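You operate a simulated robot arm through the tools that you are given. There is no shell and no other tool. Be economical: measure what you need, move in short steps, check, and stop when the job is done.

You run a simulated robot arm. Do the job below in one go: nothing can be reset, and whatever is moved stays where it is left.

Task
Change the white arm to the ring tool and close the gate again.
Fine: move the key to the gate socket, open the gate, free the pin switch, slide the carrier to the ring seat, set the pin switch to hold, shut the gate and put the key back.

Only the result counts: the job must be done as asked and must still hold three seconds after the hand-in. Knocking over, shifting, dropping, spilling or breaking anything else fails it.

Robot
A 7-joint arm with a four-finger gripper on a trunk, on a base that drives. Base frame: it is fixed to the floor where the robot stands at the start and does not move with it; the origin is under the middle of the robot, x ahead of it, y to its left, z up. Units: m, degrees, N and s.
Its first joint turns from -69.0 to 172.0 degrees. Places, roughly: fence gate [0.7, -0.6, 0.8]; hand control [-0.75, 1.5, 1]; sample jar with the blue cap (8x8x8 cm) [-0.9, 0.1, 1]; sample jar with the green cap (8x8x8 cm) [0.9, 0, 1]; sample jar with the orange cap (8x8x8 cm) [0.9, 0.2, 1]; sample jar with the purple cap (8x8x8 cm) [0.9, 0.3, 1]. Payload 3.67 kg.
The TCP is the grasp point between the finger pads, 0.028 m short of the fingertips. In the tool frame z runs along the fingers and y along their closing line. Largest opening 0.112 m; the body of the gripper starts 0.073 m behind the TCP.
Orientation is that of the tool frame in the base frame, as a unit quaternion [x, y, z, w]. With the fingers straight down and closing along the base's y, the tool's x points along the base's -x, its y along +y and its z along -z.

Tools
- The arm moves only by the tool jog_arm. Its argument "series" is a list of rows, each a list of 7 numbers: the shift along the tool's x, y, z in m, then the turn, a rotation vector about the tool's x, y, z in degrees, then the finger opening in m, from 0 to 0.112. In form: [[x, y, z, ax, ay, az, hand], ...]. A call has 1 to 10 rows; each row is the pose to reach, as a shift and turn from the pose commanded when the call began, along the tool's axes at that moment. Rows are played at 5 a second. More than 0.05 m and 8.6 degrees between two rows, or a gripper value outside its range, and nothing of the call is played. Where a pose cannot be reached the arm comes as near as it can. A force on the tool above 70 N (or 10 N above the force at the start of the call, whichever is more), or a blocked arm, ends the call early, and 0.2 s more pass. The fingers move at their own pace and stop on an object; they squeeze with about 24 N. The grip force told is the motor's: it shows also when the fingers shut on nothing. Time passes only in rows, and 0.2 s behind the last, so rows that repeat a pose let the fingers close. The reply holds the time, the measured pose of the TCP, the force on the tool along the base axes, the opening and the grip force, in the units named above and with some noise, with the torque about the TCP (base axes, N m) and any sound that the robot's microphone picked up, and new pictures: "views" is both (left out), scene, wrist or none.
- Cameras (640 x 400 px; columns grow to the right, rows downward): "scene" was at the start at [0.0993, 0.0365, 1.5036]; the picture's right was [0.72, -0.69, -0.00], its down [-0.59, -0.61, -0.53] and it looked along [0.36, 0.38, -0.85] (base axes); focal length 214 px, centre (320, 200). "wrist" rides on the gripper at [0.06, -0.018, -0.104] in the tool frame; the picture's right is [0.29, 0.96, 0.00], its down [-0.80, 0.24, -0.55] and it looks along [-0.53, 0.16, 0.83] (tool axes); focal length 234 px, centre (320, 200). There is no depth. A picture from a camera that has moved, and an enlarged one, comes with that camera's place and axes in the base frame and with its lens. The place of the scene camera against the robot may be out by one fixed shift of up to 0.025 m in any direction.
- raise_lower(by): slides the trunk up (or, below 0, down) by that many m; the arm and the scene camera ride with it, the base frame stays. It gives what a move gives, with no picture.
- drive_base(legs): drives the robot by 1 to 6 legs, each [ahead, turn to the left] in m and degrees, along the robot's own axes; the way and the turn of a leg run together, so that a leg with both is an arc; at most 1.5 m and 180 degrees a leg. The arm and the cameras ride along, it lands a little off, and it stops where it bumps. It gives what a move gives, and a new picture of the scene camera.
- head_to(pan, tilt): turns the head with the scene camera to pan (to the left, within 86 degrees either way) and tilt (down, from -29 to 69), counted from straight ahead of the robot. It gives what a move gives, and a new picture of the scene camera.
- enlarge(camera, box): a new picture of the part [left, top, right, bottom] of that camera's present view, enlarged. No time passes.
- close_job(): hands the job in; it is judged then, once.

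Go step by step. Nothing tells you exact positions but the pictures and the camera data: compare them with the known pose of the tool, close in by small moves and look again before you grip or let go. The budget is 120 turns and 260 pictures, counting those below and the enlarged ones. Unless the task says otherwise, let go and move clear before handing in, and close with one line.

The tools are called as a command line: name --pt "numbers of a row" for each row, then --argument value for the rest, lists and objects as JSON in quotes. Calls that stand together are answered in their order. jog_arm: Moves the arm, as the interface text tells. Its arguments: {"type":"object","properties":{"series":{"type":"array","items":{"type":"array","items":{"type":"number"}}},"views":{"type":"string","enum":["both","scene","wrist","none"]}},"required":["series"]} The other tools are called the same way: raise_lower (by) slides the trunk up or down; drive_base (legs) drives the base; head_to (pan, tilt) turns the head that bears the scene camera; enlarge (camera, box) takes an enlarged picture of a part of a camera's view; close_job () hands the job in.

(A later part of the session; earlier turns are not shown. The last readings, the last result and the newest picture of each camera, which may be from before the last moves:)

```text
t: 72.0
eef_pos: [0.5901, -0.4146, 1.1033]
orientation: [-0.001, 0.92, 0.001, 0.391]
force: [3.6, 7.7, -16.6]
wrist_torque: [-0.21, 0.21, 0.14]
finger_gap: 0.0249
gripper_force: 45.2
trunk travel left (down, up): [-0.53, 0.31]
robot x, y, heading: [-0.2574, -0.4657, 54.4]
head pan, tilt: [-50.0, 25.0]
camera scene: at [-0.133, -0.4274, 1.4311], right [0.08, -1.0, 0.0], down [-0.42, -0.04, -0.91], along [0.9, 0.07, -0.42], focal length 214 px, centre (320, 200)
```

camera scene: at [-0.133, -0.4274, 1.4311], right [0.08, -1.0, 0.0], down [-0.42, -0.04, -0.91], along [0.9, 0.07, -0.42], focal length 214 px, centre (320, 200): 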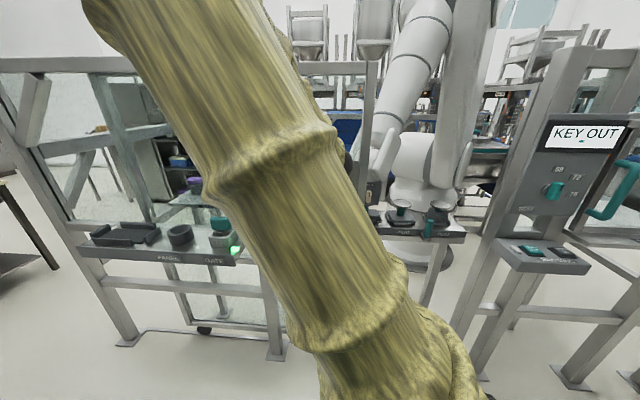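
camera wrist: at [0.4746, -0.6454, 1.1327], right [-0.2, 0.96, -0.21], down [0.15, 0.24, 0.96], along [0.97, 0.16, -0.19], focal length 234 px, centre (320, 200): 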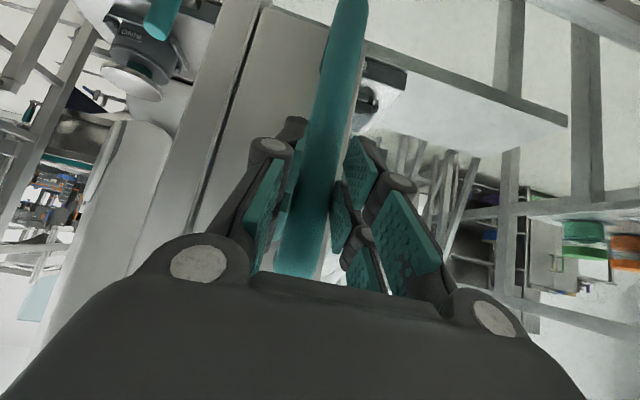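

jog_arm --pt "0 0.03 -0.004 0 0 0 0.0" --pt "0 0.06 -0.004 0 0 0 0.0" --pt "0 0.09 -0.004 0 0 0 0.0" --pt "0 0.12 -0.004 0 0 0 0.0" --views "both"

```text
t: 73.0
eef_pos: [0.5901, -0.2916, 1.1056]
orientation: [-0.001, 0.921, 0.0, 0.39]
force: [8.2, 7.5, -32.2]
wrist_torque: [-0.05, 0.69, 0.09]
finger_gap: 0.0245
gripper_force: 44.9
trunk travel left (down, up): [-0.53, 0.31]
robot x, y, heading: [-0.2592, -0.4669, 54.9]
head pan, tilt: [-50.0, 25.0]
camera scene: at [-0.1309, -0.426, 1.4309], right [0.08, -1.0, 0.0], down [-0.42, -0.04, -0.9], along [0.9, 0.07, -0.43], focal length 214 px, centre (320, 200)
camera wrist: at [0.4747, -0.3093, 1.1348], right [-0.2, 0.96, -0.21], down [0.16, 0.24, 0.96], along [0.97, 0.16, -0.2], focal length 234 px, centre (320, 200)
```

scene: 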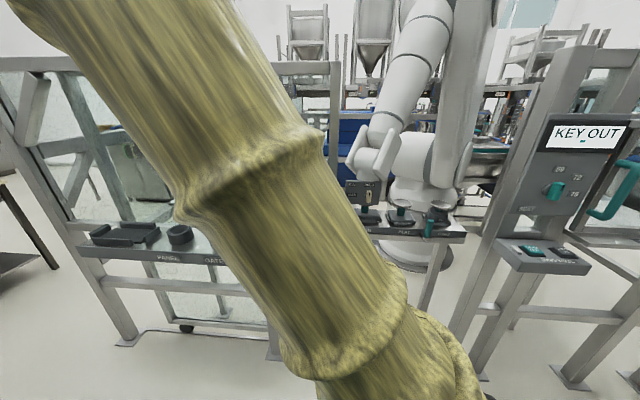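
wrist: 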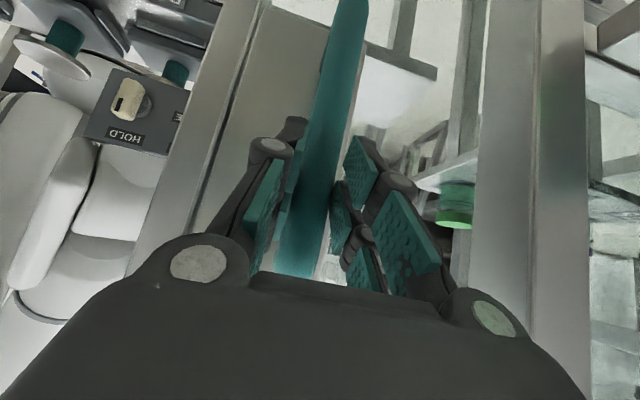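

jog_arm --pt "0.004 0.03 0.0 0 0 0 0.0" --pt "0.006 0.06 0.0 0 0 0 0.0" --pt "0.006 0.085 0.0 0 0 0 0.0" --views "both"

```text
t: 73.8
eef_pos: [0.59, -0.2353, 1.1068]
orientation: [0.028, 0.925, 0.02, 0.378]
force: [-18.8, -2.5, 36.5]
wrist_torque: [-0.84, -0.98, -0.01]
finger_gap: 0.0253
gripper_force: 44.9
trunk travel left (down, up): [-0.53, 0.31]
robot x, y, heading: [-0.2583, -0.4651, 54.7]
head pan, tilt: [-50.0, 25.0]
camera scene: at [-0.1412, -0.4315, 1.4331], right [0.08, -1.0, 0.0], down [-0.42, -0.03, -0.91], along [0.91, 0.07, -0.42], focal length 214 px, centre (320, 200)
camera wrist: at [0.4751, -0.2502, 1.1367], right [-0.17, 0.97, -0.15], down [0.19, 0.18, 0.97], along [0.97, 0.14, -0.21], focal length 234 px, centre (320, 200)
```

scene: 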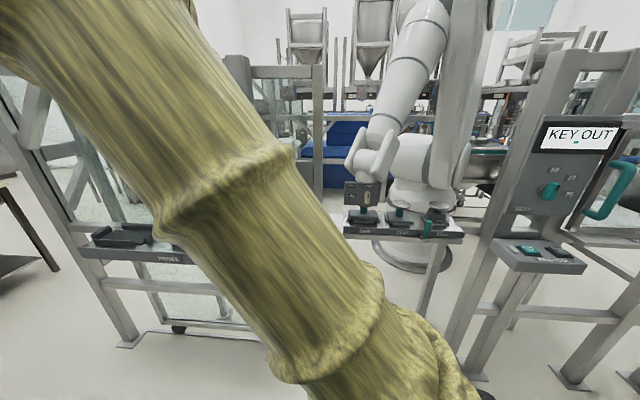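
wrist: 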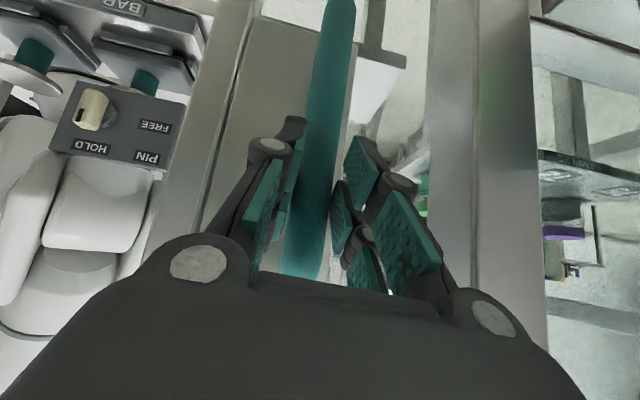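

The gate is open about 0.73 m, leaving ample access. Releasing and backing off.

jog_arm --pt "0 0 0 0 0 0 0.05" --pt "0 0 0 0 0 0 0.112" --pt "0 0 0 0 0 0 0.112" --pt "0.02 0 -0.02 0 0 0 0.112" --pt "0.04 0 -0.04 0 0 0 0.112" --pt "0.06 0 -0.06 0 0 0 0.112" --pt "0.08 -0.02 -0.08 0 0 0 0.112" --views "scene"

```text
t: 75.6
eef_pos: [0.4834, -0.254, 1.0715]
orientation: [0.033, 0.936, 0.017, 0.349]
force: [-1.2, 0.4, 0.2]
wrist_torque: [-0.02, 0.01, -0.02]
finger_gap: 0.1121
gripper_force: 0.0
trunk travel left (down, up): [-0.53, 0.31]
robot x, y, heading: [-0.2615, -0.4638, 54.9]
head pan, tilt: [-50.0, 25.0]
stopped in row 7: the arm was blocked; the commanded pose is now the measured one
camera scene: at [-0.1339, -0.43, 1.4313], right [0.08, -1.0, 0.0], down [-0.42, -0.03, -0.91], along [0.9, 0.07, -0.42], focal length 214 px, centre (320, 200)
```

scene: 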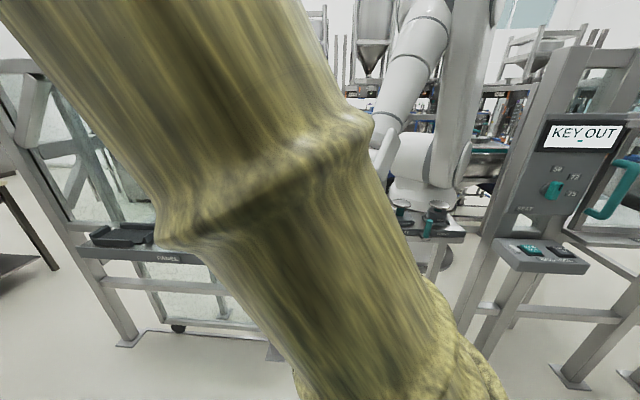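

Clear of the handle. The switch knob ≈ (0.90, −0.60, 0.96), carrier handle ≈ (0.80, −0.885, 0.85). I'll turn to face the opening and drive a little closer.

drive_base --legs '[[0, -35], [0.18, 0]]'

head_to --pan -15 --tilt 25

enlarge --camera "wrist" --box '[0, 0, 640, 400]'

```text
t: 78.8
eef_pos: [0.6393, -0.6618, 1.0711]
orientation: [0.315, 0.883, -0.09, 0.337]
force: [0.5, 0.9, -0.5]
wrist_torque: [-0.02, -0.03, -0.01]
finger_gap: 0.1122
gripper_force: 0.0
trunk travel left (down, up): [-0.53, 0.31]
robot x, y, heading: [-0.0866, -0.4025, 19.1]
head pan, tilt: [-50.0, 25.0]
camera scene: at [0.0421, -0.4492, 1.4313], right [-0.51, -0.86, 0.0], down [-0.36, 0.22, -0.91], along [0.78, -0.46, -0.42], focal length 214 px, centre (320, 200)
```

scene: 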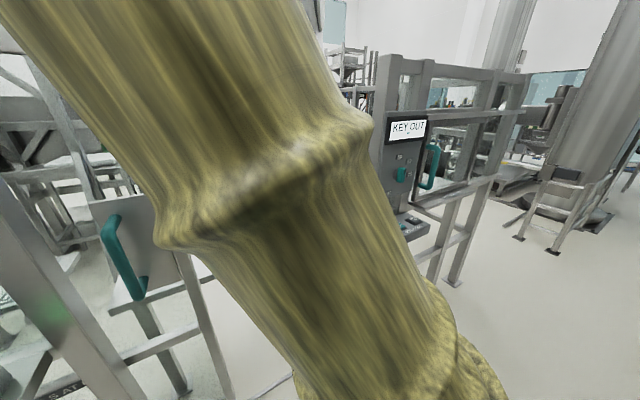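

```text
t: 79.8
eef_pos: [0.6382, -0.6619, 1.0715]
orientation: [0.315, 0.883, -0.089, 0.337]
force: [0.4, 0.2, 0.6]
wrist_torque: [-0.01, -0.01, -0.03]
finger_gap: 0.1121
gripper_force: 0.0
trunk travel left (down, up): [-0.53, 0.31]
robot x, y, heading: [-0.0867, -0.4061, 19.2]
head pan, tilt: [-15.0, 25.0]
camera scene: at [0.053, -0.3959, 1.4315], right [0.07, -1.0, 0.0], down [-0.42, -0.03, -0.91], along [0.9, 0.07, -0.42], focal length 214 px, centre (320, 200)
```

scene: 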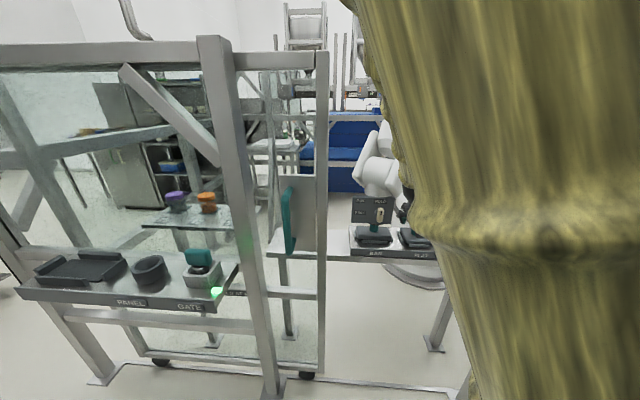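

```text
1.00 times, centred on (320, 200) of wrist (not enlarged: the box is as wide or as high as the picture)
camera zoom: at [0.5376, -0.6076, 1.11], right [0.43, 0.89, -0.14], down [0.31, 0.0, 0.95], along [0.85, -0.45, -0.27], focal length 234 px, centre (320, 200)
```

zoom: 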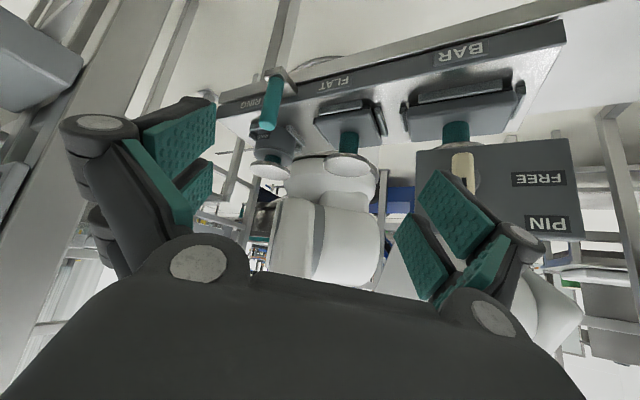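

enlarge --camera "scene" --box '[330, 170, 430, 260]'

enlarge --camera "wrist" --box '[380, 20, 600, 250]'

```text
4.44 times, centred on (380, 215) of scene
camera zoom: at [0.053, -0.3959, 1.4315], right [0.07, -1.0, 0.0], down [-0.42, -0.03, -0.91], along [0.9, 0.07, -0.42], focal length 953 px, centre (53, 133)
```

zoom: 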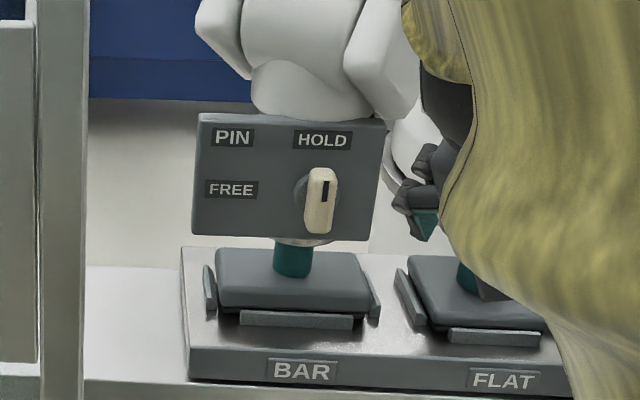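

```text
1.74 times, centred on (490, 135) of wrist
camera zoom: at [0.5376, -0.6076, 1.11], right [0.43, 0.89, -0.14], down [0.31, 0.0, 0.95], along [0.85, -0.45, -0.27], focal length 407 px, centre (24, 313)
```

zoom: 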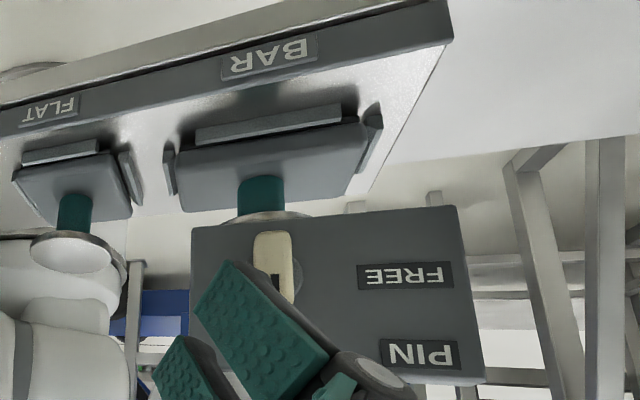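

I'll set the hand horizontal, pointing into the cell, about 13+ cm in front of the switch knob, and look from there.

jog_arm --pt "0.005 0.011 0.007 -4.3 -5.8 -2.4 0.112" --pt "0.011 0.022 0.015 -8.6 -11.6 -4.8 0.112" --pt "0.017 0.034 0.022 -12.9 -17.4 -7.2 0.112" --pt "0.023 0.045 0.03 -17.1 -23.2 -9.6 0.112" --pt "0.028 0.057 0.037 -21.4 -29 -12 0.112" --pt "0.034 0.068 0.045 -25.7 -34.8 -14.4 0.112" --pt "0.04 0.08 0.052 -30 -40.6 -16.8 0.112" --pt "0.0456 0.091 0.06 -34.3 -46.4 -19.2 0.112" --views "both"

```text
t: 81.6
eef_pos: [0.702, -0.5907, 0.9997]
orientation: [-0.001, 0.707, 0.0, 0.708]
force: [1.0, -0.7, 0.2]
wrist_torque: [-0.01, -0.02, 0.0]
finger_gap: 0.1118
gripper_force: 0.0
trunk travel left (down, up): [-0.53, 0.31]
robot x, y, heading: [-0.0897, -0.4062, 18.8]
head pan, tilt: [-15.0, 25.0]
camera scene: at [0.0548, -0.3964, 1.4314], right [0.08, -1.0, 0.0], down [-0.42, -0.03, -0.91], along [0.9, 0.07, -0.42], focal length 214 px, centre (320, 200)
camera wrist: at [0.5988, -0.6083, 0.94], right [0.0, 0.96, -0.29], down [-0.56, 0.24, 0.8], along [0.83, 0.16, 0.53], focal length 234 px, centre (320, 200)
```

scene: 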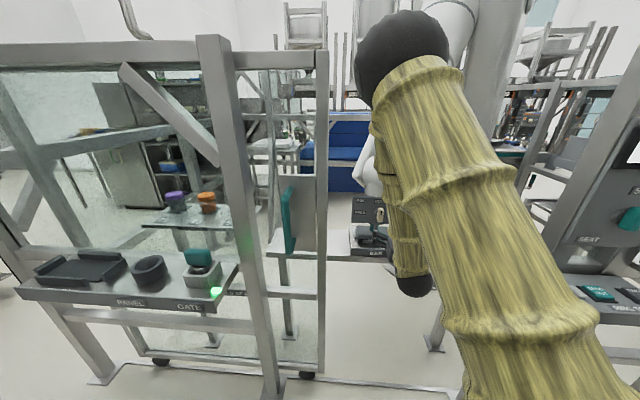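
wrist: 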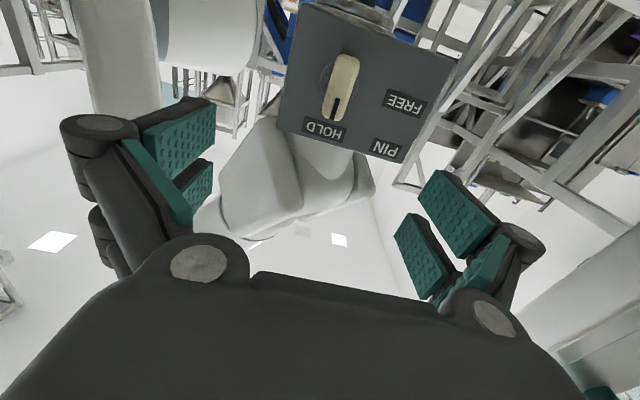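

Knob triangulated at (0.869, −0.577, 0.970), pointing up at HOLD; FREE is a quarter turn to its left. Approaching along its axis.

jog_arm --pt "0.015 0.007 0.03 0 0 0 0.09" --pt "0.03 0.0137 0.06 0 0 0 0.07" --pt "0.03 0.0137 0.09 0 0 0 0.07" --pt "0.03 0.0137 0.12 0 0 0 0.07" --views "both"

enlarge --camera "scene" --box '[320, 170, 440, 270]'

```text
t: 82.6
eef_pos: [0.8218, -0.5783, 0.9723]
orientation: [0.0, 0.706, -0.002, 0.708]
force: [1.5, -0.1, -0.6]
wrist_torque: [-0.03, -0.01, 0.03]
finger_gap: 0.0696
gripper_force: 0.0
trunk travel left (down, up): [-0.53, 0.31]
robot x, y, heading: [-0.0899, -0.4096, 19.3]
head pan, tilt: [-15.0, 25.0]
camera scene: at [0.0537, -0.3959, 1.4314], right [0.08, -1.0, 0.0], down [-0.42, -0.03, -0.91], along [0.9, 0.07, -0.42], focal length 214 px, centre (320, 200)
camera wrist: at [0.7187, -0.5945, 0.9116], right [0.0, 0.96, -0.29], down [-0.55, 0.24, 0.8], along [0.83, 0.16, 0.53], focal length 234 px, centre (320, 200)
```

scene: 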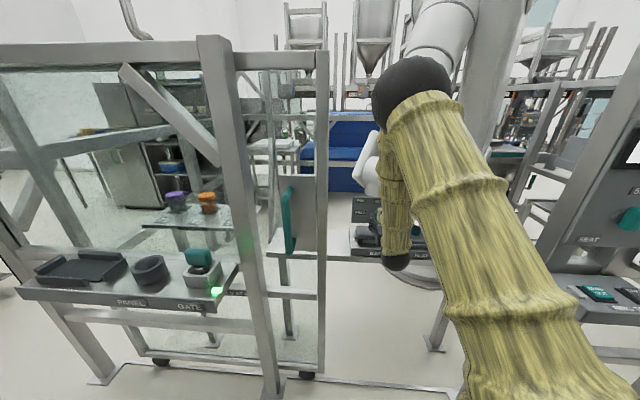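
wrist: 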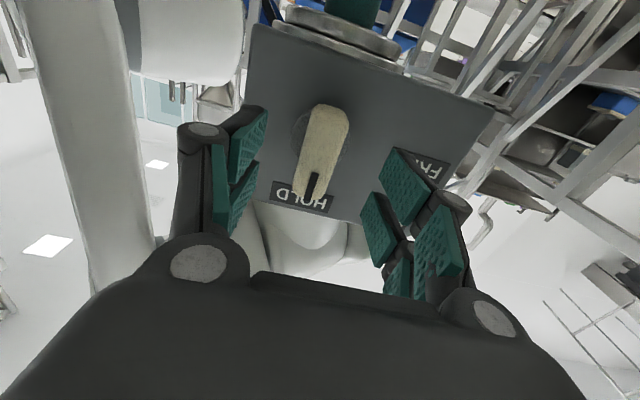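

```text
4.00 times, centred on (380, 220) of scene
camera zoom: at [0.0537, -0.3959, 1.4314], right [0.08, -1.0, 0.0], down [-0.42, -0.03, -0.91], along [0.9, 0.07, -0.42], focal length 858 px, centre (80, 120)
```

zoom: 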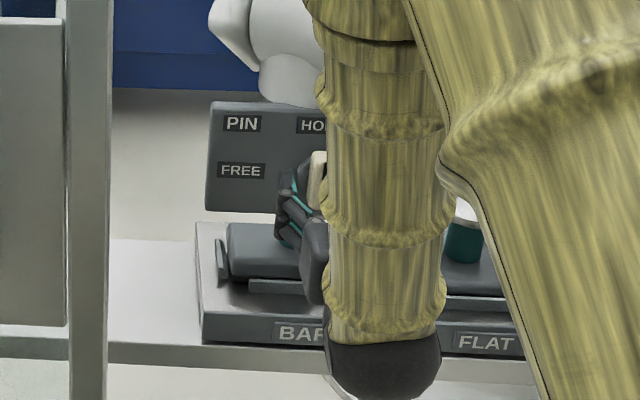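

Aligned with the knob. Moving in and closing on it.

jog_arm --pt "0 0.0025 0.02 0 0 0 0.07" --pt "0 0.0025 0.036 0 0 0 0.07" --pt "0 0.0025 0.044 0 0 0 0.07" --views "wrist"

```text
t: 83.4
eef_pos: [0.8652, -0.5754, 0.9719]
orientation: [0.0, 0.707, -0.002, 0.708]
force: [-0.3, 0.3, 0.0]
wrist_torque: [0.0, 0.0, 0.01]
finger_gap: 0.0699
gripper_force: 0.1
trunk travel left (down, up): [-0.53, 0.31]
robot x, y, heading: [-0.0882, -0.4054, 19.3]
head pan, tilt: [-15.0, 25.0]
camera wrist: at [0.7617, -0.5919, 0.9118], right [0.0, 0.96, -0.29], down [-0.55, 0.24, 0.8], along [0.83, 0.16, 0.53], focal length 234 px, centre (320, 200)
```

wrist: 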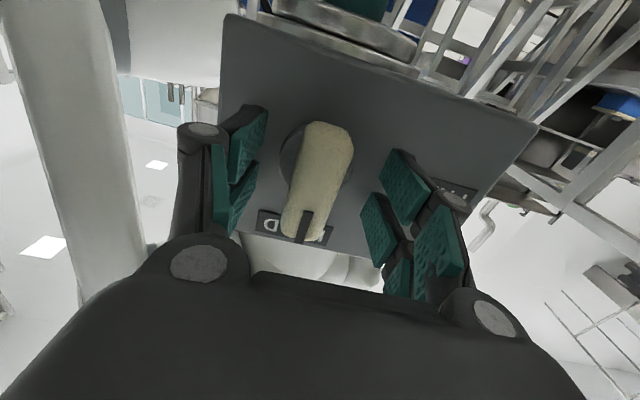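

jog_arm --pt "0 0 0.006 0 0 0 0.07" --pt "0 0 0.006 0 0 0 0.04" --pt "0 0 0.006 0 0 0 0.02" --pt "0 0 0.006 0 0 0 0.0" --pt "0 0 0.006 0 0 0 0.0" --views "wrist"

```text
t: 84.6
eef_pos: [0.8659, -0.5774, 0.9726]
orientation: [0.0, 0.707, -0.002, 0.707]
force: [-59.5, -18.6, -10.7]
wrist_torque: [-0.22, 0.37, -0.44]
finger_gap: 0.0432
gripper_force: 45.6
trunk travel left (down, up): [-0.53, 0.31]
robot x, y, heading: [-0.0878, -0.4071, 19.0]
head pan, tilt: [-15.0, 25.0]
camera wrist: at [0.7628, -0.5945, 0.913], right [0.0, 0.96, -0.29], down [-0.55, 0.24, 0.8], along [0.83, 0.16, 0.53], focal length 234 px, centre (320, 200)
```

wrist: 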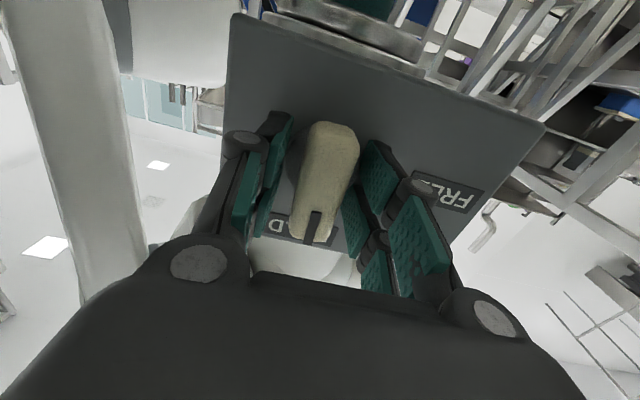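

The tips pinched the disc behind the knob and pressed the plate. Opening, backing 13 mm and closing again.

jog_arm --pt "0 0 -0.002 0 0 0 0.06" --pt "0 0 -0.01 0 0 0 0.06" --pt "0 0 -0.016 0 0 0 0.06" --pt "0 0.002 -0.016 0 0 0 0.03" --pt "0 0.002 -0.016 0 0 0 0.01" --pt "0 0.002 -0.016 0 0 0 0.0" --views "wrist"

```text
t: 86.0
eef_pos: [0.8547, -0.578, 0.9723]
orientation: [0.003, 0.706, -0.002, 0.708]
force: [0.3, -35.1, 11.0]
wrist_torque: [-0.16, 0.57, -1.14]
finger_gap: 0.0239
gripper_force: 44.4
trunk travel left (down, up): [-0.53, 0.31]
robot x, y, heading: [-0.0887, -0.4077, 19.0]
head pan, tilt: [-15.0, 25.0]
camera wrist: at [0.7515, -0.5941, 0.9122], right [0.01, 0.96, -0.29], down [-0.56, 0.24, 0.8], along [0.83, 0.15, 0.53], focal length 234 px, centre (320, 200)
```

wrist: 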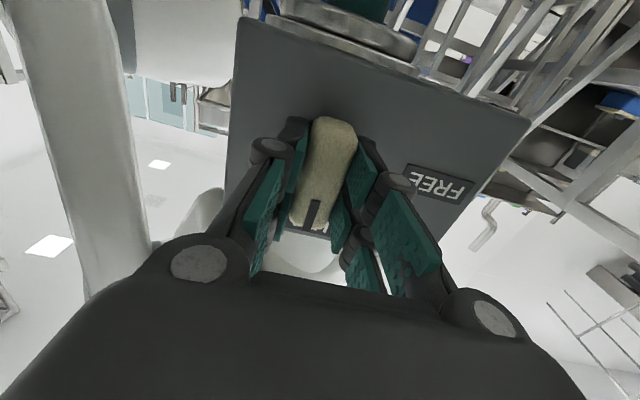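

Knob gripped (24 mm). Turning it counter-clockwise in steps.

jog_arm --pt "0 -0.004 0 0 0 -7 0.0" --pt "0 -0.004 0 0 0 -14 0.0" --pt "0 -0.004 0 0 0 -22 0.0" --pt "0 -0.004 0 0 0 -30 0.0" --views "wrist"

```text
t: 87.0
eef_pos: [0.8557, -0.576, 0.9723]
orientation: [-0.184, 0.682, -0.186, 0.683]
force: [0.9, -11.5, 8.9]
wrist_torque: [-0.11, -0.22, -0.04]
finger_gap: 0.024
gripper_force: 44.7
trunk travel left (down, up): [-0.53, 0.31]
robot x, y, heading: [-0.0865, -0.4059, 19.1]
head pan, tilt: [-15.0, 25.0]
camera wrist: at [0.7515, -0.6207, 0.929], right [0.0, 0.68, -0.73], down [-0.56, 0.61, 0.57], along [0.83, 0.41, 0.38], focal length 234 px, centre (320, 200)
```

wrist: 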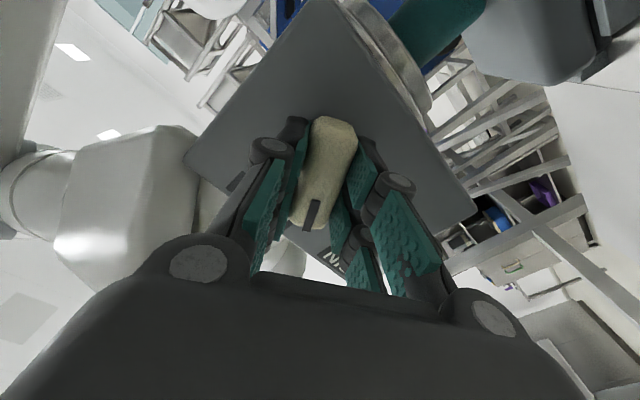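

Knob turns with the hand. Continuing to 90°.

jog_arm --pt "0 0 0 0 0 -8 0.0" --pt "0 0 0 0 0 -16 0.0" --pt "0 0 0 0 0 -24 0.0" --pt "0 0 0 0 0 -32 0.0" --pt "0 0 0 0 0 -40 0.0" --pt "0 0 0 0 0 -48 0.0" --pt "0 0 0 0 0 -55 0.0" --pt "0 0 0 0 0 -60 0.0" --views "wrist"

enlarge --camera "scene" --box '[320, 170, 440, 270]'

```text
t: 88.8
eef_pos: [0.8558, -0.5745, 0.9684]
orientation: [0.502, -0.499, 0.5, -0.498]
force: [-21.6, 27.5, -27.7]
wrist_torque: [0.34, 0.79, 0.97]
finger_gap: 0.0241
gripper_force: 45.4
trunk travel left (down, up): [-0.53, 0.31]
robot x, y, heading: [-0.0856, -0.4057, 19.0]
head pan, tilt: [-15.0, 25.0]
camera wrist: at [0.7515, -0.633, 0.987], right [0.0, -0.29, -0.96], down [-0.55, 0.8, -0.24], along [0.83, 0.53, -0.17], focal length 234 px, centre (320, 200)
```

wrist: 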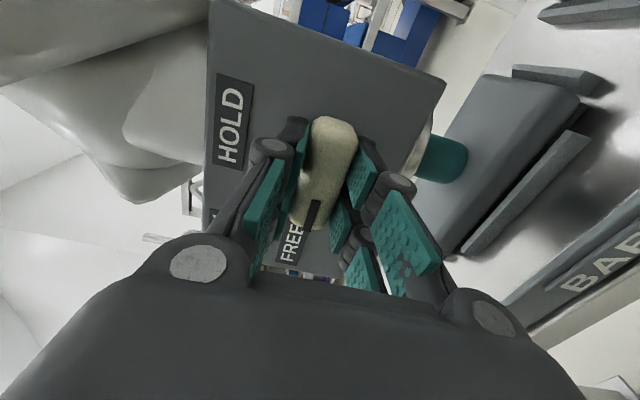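

```text
4.00 times, centred on (380, 220) of scene
camera zoom: at [0.0541, -0.3938, 1.431], right [0.08, -1.0, 0.0], down [-0.42, -0.03, -0.91], along [0.9, 0.07, -0.42], focal length 858 px, centre (80, 120)
```

zoom: 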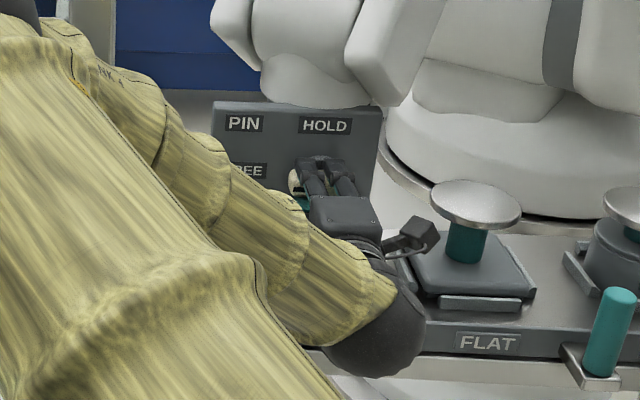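

The knob now points at FREE. Releasing and backing away.

jog_arm --pt "0 0 0 0 0 0 0.03" --pt "0 0 0 0 0 0 0.05" --pt "0 0 0 0 0 0 0.05" --pt "0 0 -0.03 0 0 0 0.05" --pt "0 0 -0.07 0 0 0 0.05" --pt "0 0 -0.11 0 0 0 0.05" --views "both"

enlarge --camera "wrist" --box '[200, 50, 500, 250]'

```text
t: 90.2
eef_pos: [0.7432, -0.5789, 0.9714]
orientation: [0.5, -0.5, 0.501, -0.499]
force: [-0.6, 0.3, 0.6]
wrist_torque: [-0.02, 0.0, 0.03]
finger_gap: 0.0499
gripper_force: 0.0
trunk travel left (down, up): [-0.53, 0.31]
robot x, y, heading: [-0.0915, -0.4094, 19.3]
head pan, tilt: [-15.0, 25.0]
camera scene: at [0.0528, -0.3958, 1.4316], right [0.08, -1.0, 0.0], down [-0.42, -0.03, -0.91], along [0.9, 0.07, -0.42], focal length 214 px, centre (320, 200)
camera wrist: at [0.6402, -0.637, 0.989], right [0.0, -0.29, -0.96], down [-0.55, 0.8, -0.24], along [0.83, 0.53, -0.16], focal length 234 px, centre (320, 200)
```

scene: 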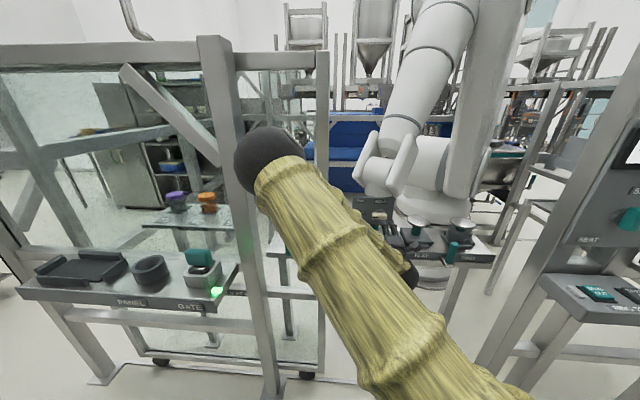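
wrist: 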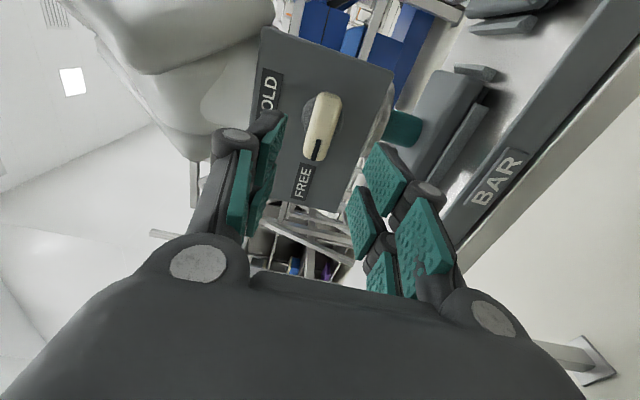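

```text
2.00 times, centred on (350, 150) of wrist
camera zoom: at [0.6402, -0.637, 0.989], right [0.0, -0.29, -0.96], down [-0.55, 0.8, -0.24], along [0.83, 0.53, -0.16], focal length 468 px, centre (260, 300)
```

zoom: 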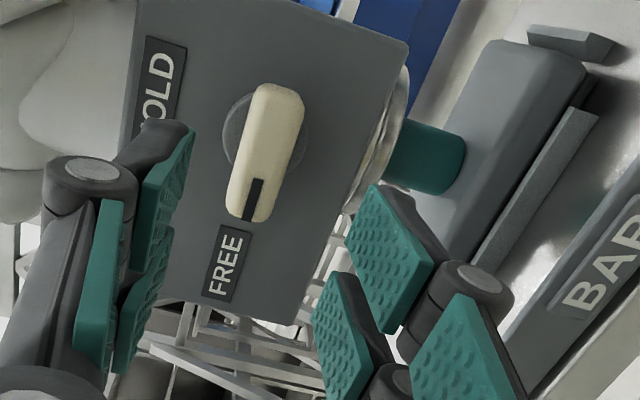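

FREE is confirmed. Next: lift and back the hand off, roll it back upright, and then tilt it for the carrier handle.

jog_arm --pt "0.0 0 -0.02 0 0 8.4 0.07" --pt "0.0 0 -0.04 0 0 16.8 0.09" --pt "0.0 -0.02 -0.06 0 0 25.2 0.112" --pt "0.02 -0.04 -0.06 0 0 33.6 0.112" --pt "0.04 -0.06 -0.06 0 0 42 0.112" --pt "0.06 -0.08 -0.06 0 0 50.4 0.112" --pt "0.08 -0.1 -0.06 0 0 58.8 0.112" --pt "0.1 -0.1 -0.06 0 0 67.2 0.112" --pt "0.1 -0.1 -0.06 0 0 75.6 0.112" --pt "0.1 -0.1 -0.06 0 0 84 0.112" --views "scene"

jog_arm --pt "0 0 0 -0.4 7.5 1 0.112" --pt "0 0 0 -0.8 15 1.9 0.112" --pt "0 0 0 -1.2 22.5 2.9 0.112" --pt "0 0 0 -1.6 30 3.8 0.112" --pt "0 0 0 -2 37.5 4.8 0.112" --pt "0 0 0 -2.4 45 5.7 0.112" --views "both"

```text
t: 92.4
eef_pos: [0.6852, -0.678, 1.0706]
orientation: [-0.035, 0.706, -0.037, 0.707]
force: [-0.1, -0.4, -0.1]
wrist_torque: [0.0, -0.01, 0.02]
finger_gap: 0.1121
gripper_force: 0.0
trunk travel left (down, up): [-0.53, 0.31]
robot x, y, heading: [-0.0883, -0.4084, 19.1]
head pan, tilt: [-15.0, 25.0]
camera scene: at [0.0536, -0.3975, 1.4315], right [0.08, -1.0, 0.0], down [-0.42, -0.03, -0.91], along [0.9, 0.07, -0.42], focal length 214 px, centre (320, 200)
```

scene: 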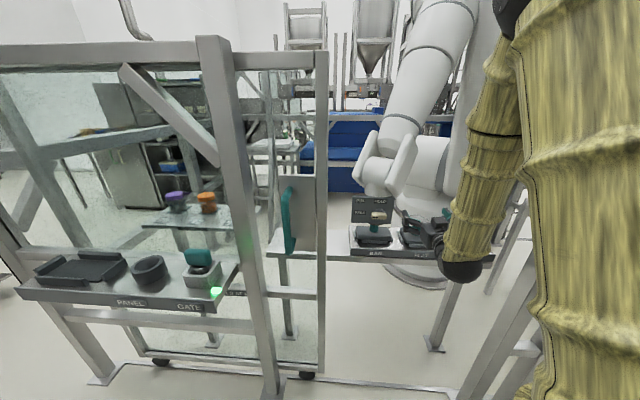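

```text
t: 93.8
eef_pos: [0.6854, -0.6757, 1.071]
orientation: [0.0, 0.924, -0.001, 0.381]
force: [0.5, 0.5, -0.1]
wrist_torque: [-0.02, 0.0, -0.02]
finger_gap: 0.1122
gripper_force: 0.0
trunk travel left (down, up): [-0.53, 0.31]
robot x, y, heading: [-0.0867, -0.4048, 19.6]
head pan, tilt: [-15.0, 25.0]
camera scene: at [0.0536, -0.395, 1.4314], right [0.08, -1.0, 0.0], down [-0.42, -0.03, -0.91], along [0.9, 0.07, -0.42], focal length 214 px, centre (320, 200)
camera wrist: at [0.5698, -0.6926, 1.1028], right [-0.2, 0.96, -0.21], down [0.17, 0.24, 0.95], along [0.96, 0.16, -0.22], focal length 234 px, centre (320, 200)
```

scene: 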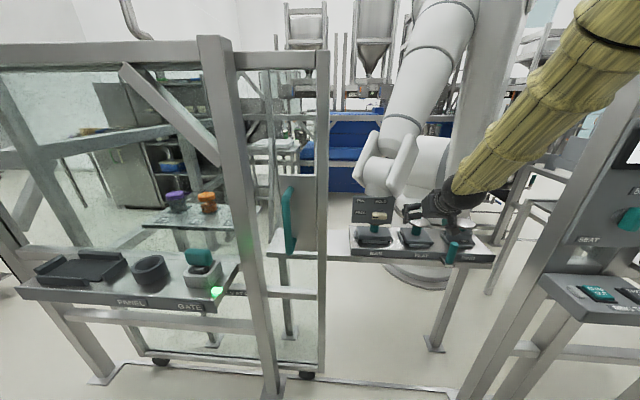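
wrist: 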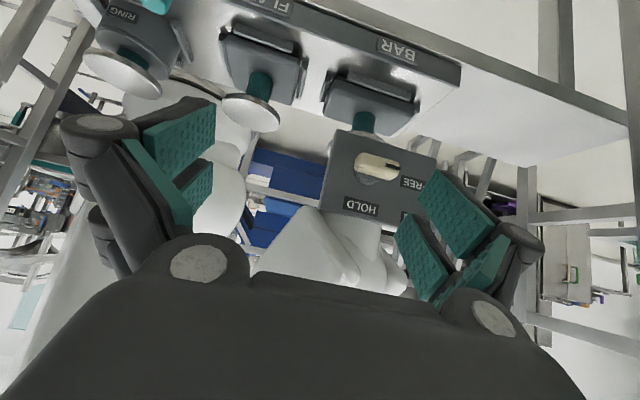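

jog_arm --pt "0.01 -0.04 -0.01 0 0 0 0.112" --pt "0.02 -0.08 -0.02 0 0 0 0.112" --pt "0.02 -0.12 -0.02 0 0 0 0.112" --pt "0.02 -0.16 -0.02 0 0 0 0.112" --pt "0.02 -0.2 -0.02 0 0 0 0.112" --views "both"

enlarge --camera "scene" --box '[340, 170, 500, 280]'

```text
t: 95.0
eef_pos: [0.6582, -0.8763, 1.0709]
orientation: [0.001, 0.924, -0.001, 0.382]
force: [0.0, -1.3, 0.9]
wrist_torque: [0.02, 0.02, 0.01]
finger_gap: 0.1121
gripper_force: 0.1
trunk travel left (down, up): [-0.53, 0.31]
robot x, y, heading: [-0.0895, -0.406, 19.2]
head pan, tilt: [-15.0, 25.0]
camera scene: at [0.0544, -0.3965, 1.4314], right [0.08, -1.0, 0.0], down [-0.42, -0.03, -0.91], along [0.9, 0.07, -0.42], focal length 214 px, centre (320, 200)
camera wrist: at [0.5418, -0.8932, 1.1026], right [-0.2, 0.96, -0.2], down [0.17, 0.24, 0.96], along [0.96, 0.16, -0.21], focal length 234 px, centre (320, 200)
```

scene: 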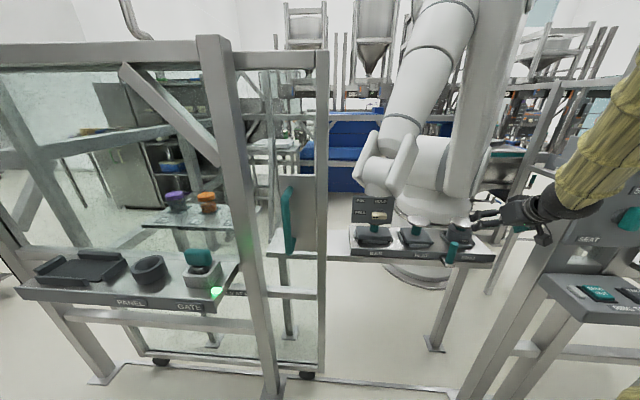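
wrist: 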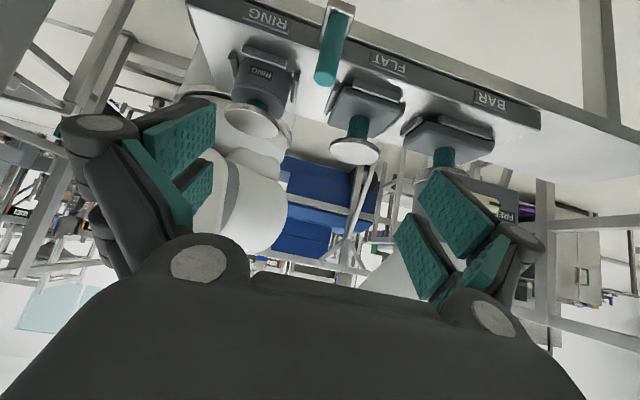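

```text
3.64 times, centred on (420, 225) of scene
camera zoom: at [0.0544, -0.3965, 1.4314], right [0.08, -1.0, 0.0], down [-0.42, -0.03, -0.91], along [0.9, 0.07, -0.42], focal length 780 px, centre (-44, 109)
```

zoom: 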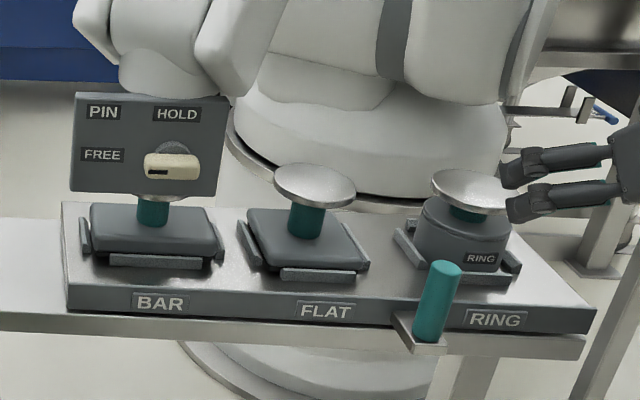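

Carrier handle (teal post) ≈ (0.78, −0.878), top z≈0.9. I'll go closer for a second sighting.

jog_arm --pt "0.01 -0.002 0.04 0 0 0 0.112" --pt "0.03 -0.002 0.07 0 0 0 0.112" --pt "0.05 -0.002 0.09 0 0 0 0.112" --views "both"

enlarge --camera "scene" --box '[400, 190, 520, 280]'

```text
t: 95.8
eef_pos: [0.687, -0.8798, 0.9703]
orientation: [0.001, 0.924, -0.002, 0.382]
force: [0.7, -0.5, -0.8]
wrist_torque: [0.02, -0.03, -0.01]
finger_gap: 0.1118
gripper_force: 0.1
trunk travel left (down, up): [-0.53, 0.31]
robot x, y, heading: [-0.0891, -0.4068, 19.1]
head pan, tilt: [-15.0, 25.0]
camera scene: at [0.0553, -0.3974, 1.4314], right [0.08, -1.0, 0.0], down [-0.42, -0.03, -0.91], along [0.9, 0.07, -0.42], focal length 214 px, centre (320, 200)
camera wrist: at [0.5713, -0.8963, 1.0023], right [-0.2, 0.96, -0.2], down [0.17, 0.24, 0.96], along [0.96, 0.16, -0.21], focal length 234 px, centre (320, 200)
```

scene: 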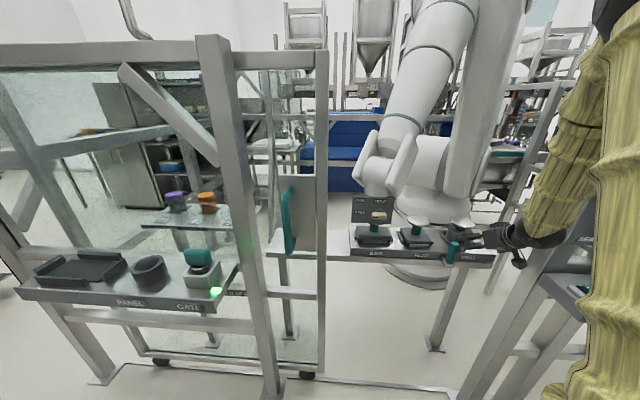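
wrist: 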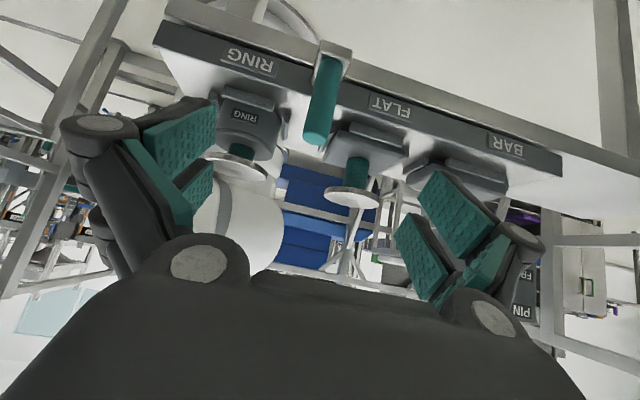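

```text
4.44 times, centred on (460, 235) of scene
camera zoom: at [0.0553, -0.3974, 1.4314], right [0.08, -1.0, 0.0], down [-0.42, -0.03, -0.91], along [0.9, 0.07, -0.42], focal length 953 px, centre (-302, 44)
```

zoom: 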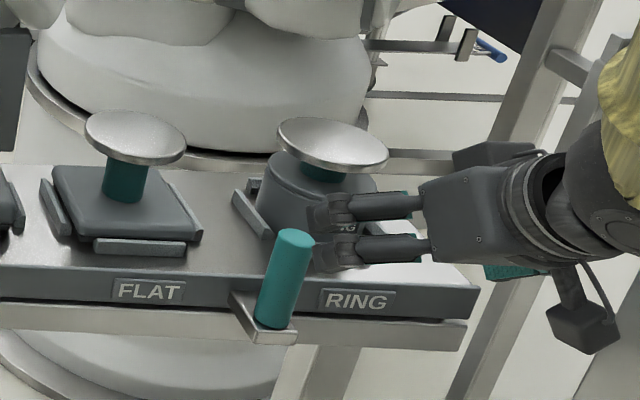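

Post: (0.797, −0.877), z 0.79–0.885; rack front face x≈0.84. Approaching to straddle it.

jog_arm --pt "0.003 0.001 0.042 0 0 0 0.112" --pt "0.006 0.002 0.084 0 0 0 0.112" --pt "0.008 0.002 0.125 0 0 0 0.112" --views "both"

enlarge --camera "scene" --box '[400, 190, 520, 280]'

```text
t: 96.6
eef_pos: [0.7692, -0.8785, 0.875]
orientation: [0.001, 0.924, -0.001, 0.381]
force: [-0.2, -1.2, 0.4]
wrist_torque: [0.0, 0.04, 0.0]
finger_gap: 0.1118
gripper_force: 0.1
trunk travel left (down, up): [-0.53, 0.31]
robot x, y, heading: [-0.0873, -0.4063, 19.5]
head pan, tilt: [-15.0, 25.0]
camera scene: at [0.0561, -0.3988, 1.4314], right [0.08, -1.0, 0.0], down [-0.42, -0.03, -0.91], along [0.9, 0.07, -0.42], focal length 214 px, centre (320, 200)
camera wrist: at [0.6541, -0.8962, 0.9071], right [-0.2, 0.96, -0.2], down [0.17, 0.24, 0.96], along [0.96, 0.16, -0.22], focal length 234 px, centre (320, 200)
```

scene: 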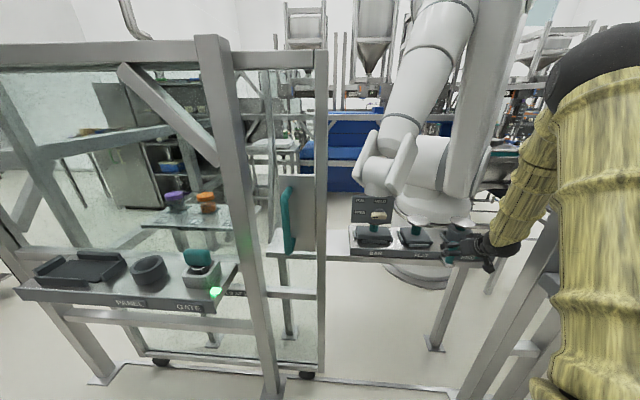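
wrist: 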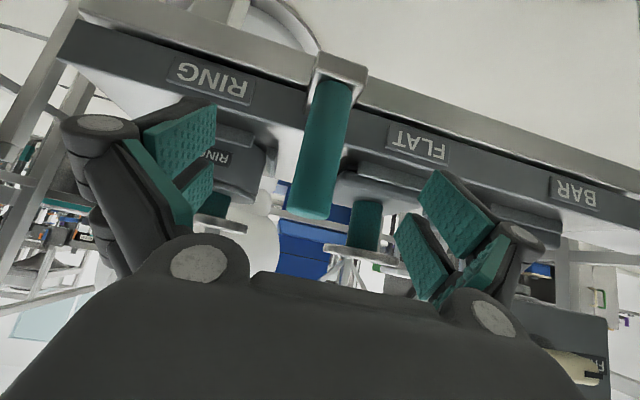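

```text
4.44 times, centred on (460, 235) of scene
camera zoom: at [0.0561, -0.3988, 1.4314], right [0.08, -1.0, 0.0], down [-0.42, -0.03, -0.91], along [0.9, 0.07, -0.42], focal length 953 px, centre (-302, 44)
```

zoom: 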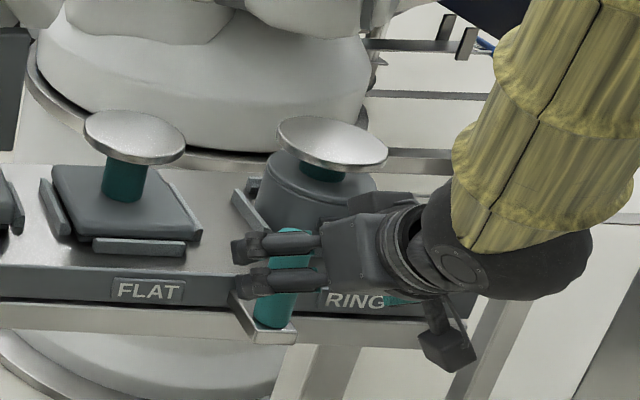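

jog_arm --pt "0 -0.001 0.02 0 0 0 0.112" --pt "0.0 -0.002 0.038 0 0 0 0.112" --pt "0.0 -0.002 0.038 0 0 0 0.07" --pt "0.0 -0.002 0.038 0 0 0 0.03" --pt "0.0 -0.002 0.038 0 0 0 0.0" --pt "0.0 -0.002 0.038 0 0 0 0.0" --views "wrist"

```text
t: 98.0
eef_pos: [0.7951, -0.8782, 0.8503]
orientation: [-0.001, 0.924, 0.0, 0.383]
force: [-0.8, 5.4, -4.0]
wrist_torque: [0.22, -0.12, 0.15]
finger_gap: 0.0296
gripper_force: 45.4
trunk travel left (down, up): [-0.53, 0.31]
robot x, y, heading: [-0.0863, -0.4057, 19.4]
head pan, tilt: [-15.0, 25.0]
camera wrist: at [0.6796, -0.8952, 0.8824], right [-0.2, 0.96, -0.2], down [0.17, 0.24, 0.96], along [0.96, 0.16, -0.21], focal length 234 px, centre (320, 200)
```

wrist: 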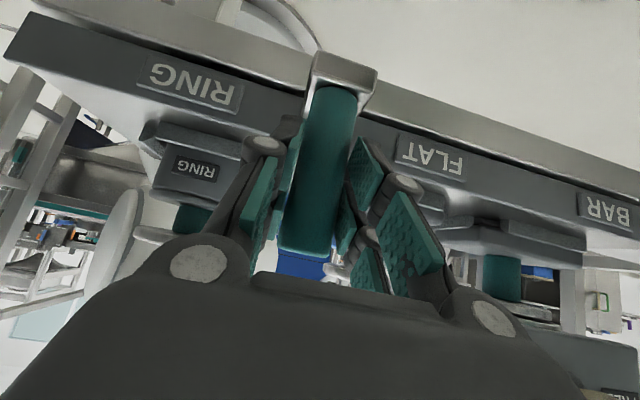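

Gripped the carrier handle. Sliding the rack left.

jog_arm --pt "0 0.02 0 0 0 0 0.0" --pt "0 0.05 0 0 0 0 0.0" --pt "0 0.08 0 0 0 0 0.0" --pt "0 0.11 0 0 0 0 0.0" --pt "0 0.14 0 0 0 0 0.0" --views "scene"

enlarge --camera "scene" --box '[320, 170, 500, 280]'

```text
t: 99.2
eef_pos: [0.7943, -0.7341, 0.8514]
orientation: [-0.002, 0.924, -0.002, 0.382]
force: [-5.7, 4.1, -5.8]
wrist_torque: [0.25, 0.27, 0.61]
finger_gap: 0.0297
gripper_force: 45.0
trunk travel left (down, up): [-0.53, 0.31]
robot x, y, heading: [-0.0879, -0.4039, 19.7]
head pan, tilt: [-15.0, 25.0]
camera scene: at [0.0536, -0.3936, 1.4313], right [0.08, -1.0, 0.0], down [-0.42, -0.03, -0.91], along [0.9, 0.07, -0.42], focal length 214 px, centre (320, 200)
```

scene: 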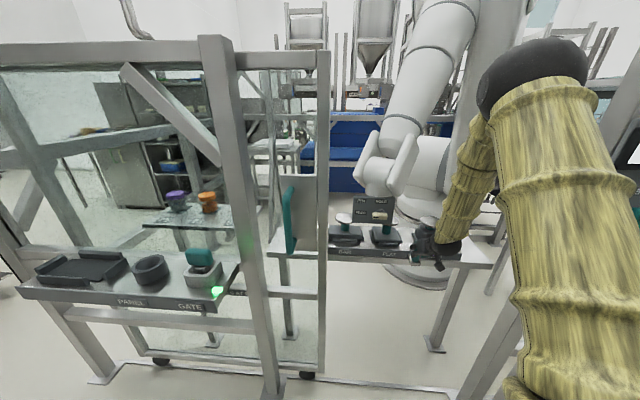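

```text
3.56 times, centred on (410, 225) of scene
camera zoom: at [0.0536, -0.3936, 1.4313], right [0.08, -1.0, 0.0], down [-0.42, -0.03, -0.91], along [0.9, 0.07, -0.42], focal length 763 px, centre (0, 111)
```

zoom: 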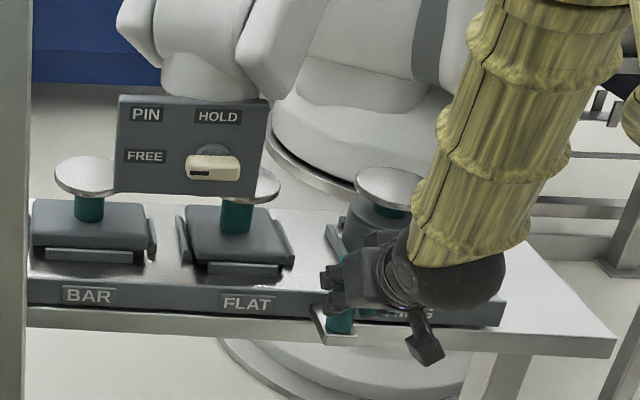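

jog_arm --pt "0 0.03 0 0 0 0 0.0" --pt "0 0.06 0 0 0 0 0.0" --pt "0 0.09 0 0 0 0 0.0" --pt "0 0.12 0 0 0 0 0.0" --pt "0 0.15 0 0 0 0 0.0" --pt "0 0.18 0 0 0 0 0.0" --views "scene"

enlarge --camera "scene" --box '[320, 170, 500, 280]'

```text
t: 100.6
eef_pos: [0.7951, -0.5546, 0.8513]
orientation: [-0.001, 0.924, -0.002, 0.383]
force: [3.8, 4.5, -3.8]
wrist_torque: [0.12, -0.18, 0.22]
finger_gap: 0.0297
gripper_force: 44.8
trunk travel left (down, up): [-0.53, 0.31]
robot x, y, heading: [-0.0862, -0.4047, 19.3]
head pan, tilt: [-15.0, 25.0]
camera scene: at [0.054, -0.3931, 1.4313], right [0.08, -1.0, 0.0], down [-0.42, -0.03, -0.91], along [0.9, 0.07, -0.42], focal length 214 px, centre (320, 200)
```

scene: 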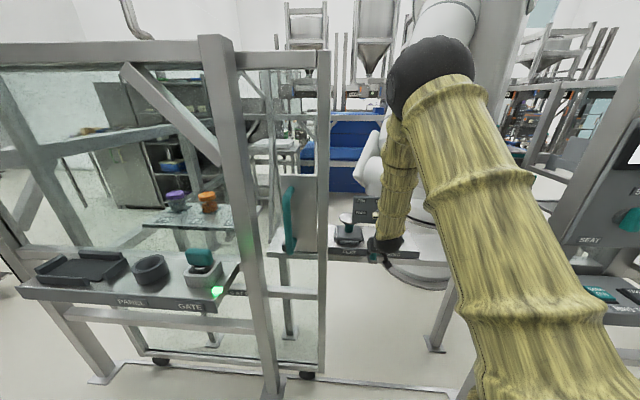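

```text
3.56 times, centred on (410, 225) of scene
camera zoom: at [0.054, -0.3931, 1.4313], right [0.08, -1.0, 0.0], down [-0.42, -0.03, -0.91], along [0.9, 0.07, -0.42], focal length 763 px, centre (0, 111)
```

zoom: 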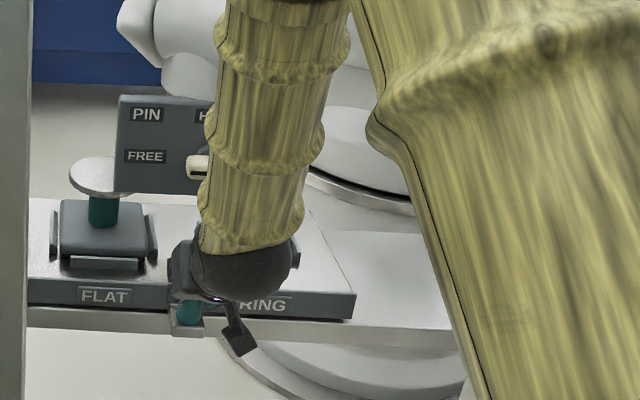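

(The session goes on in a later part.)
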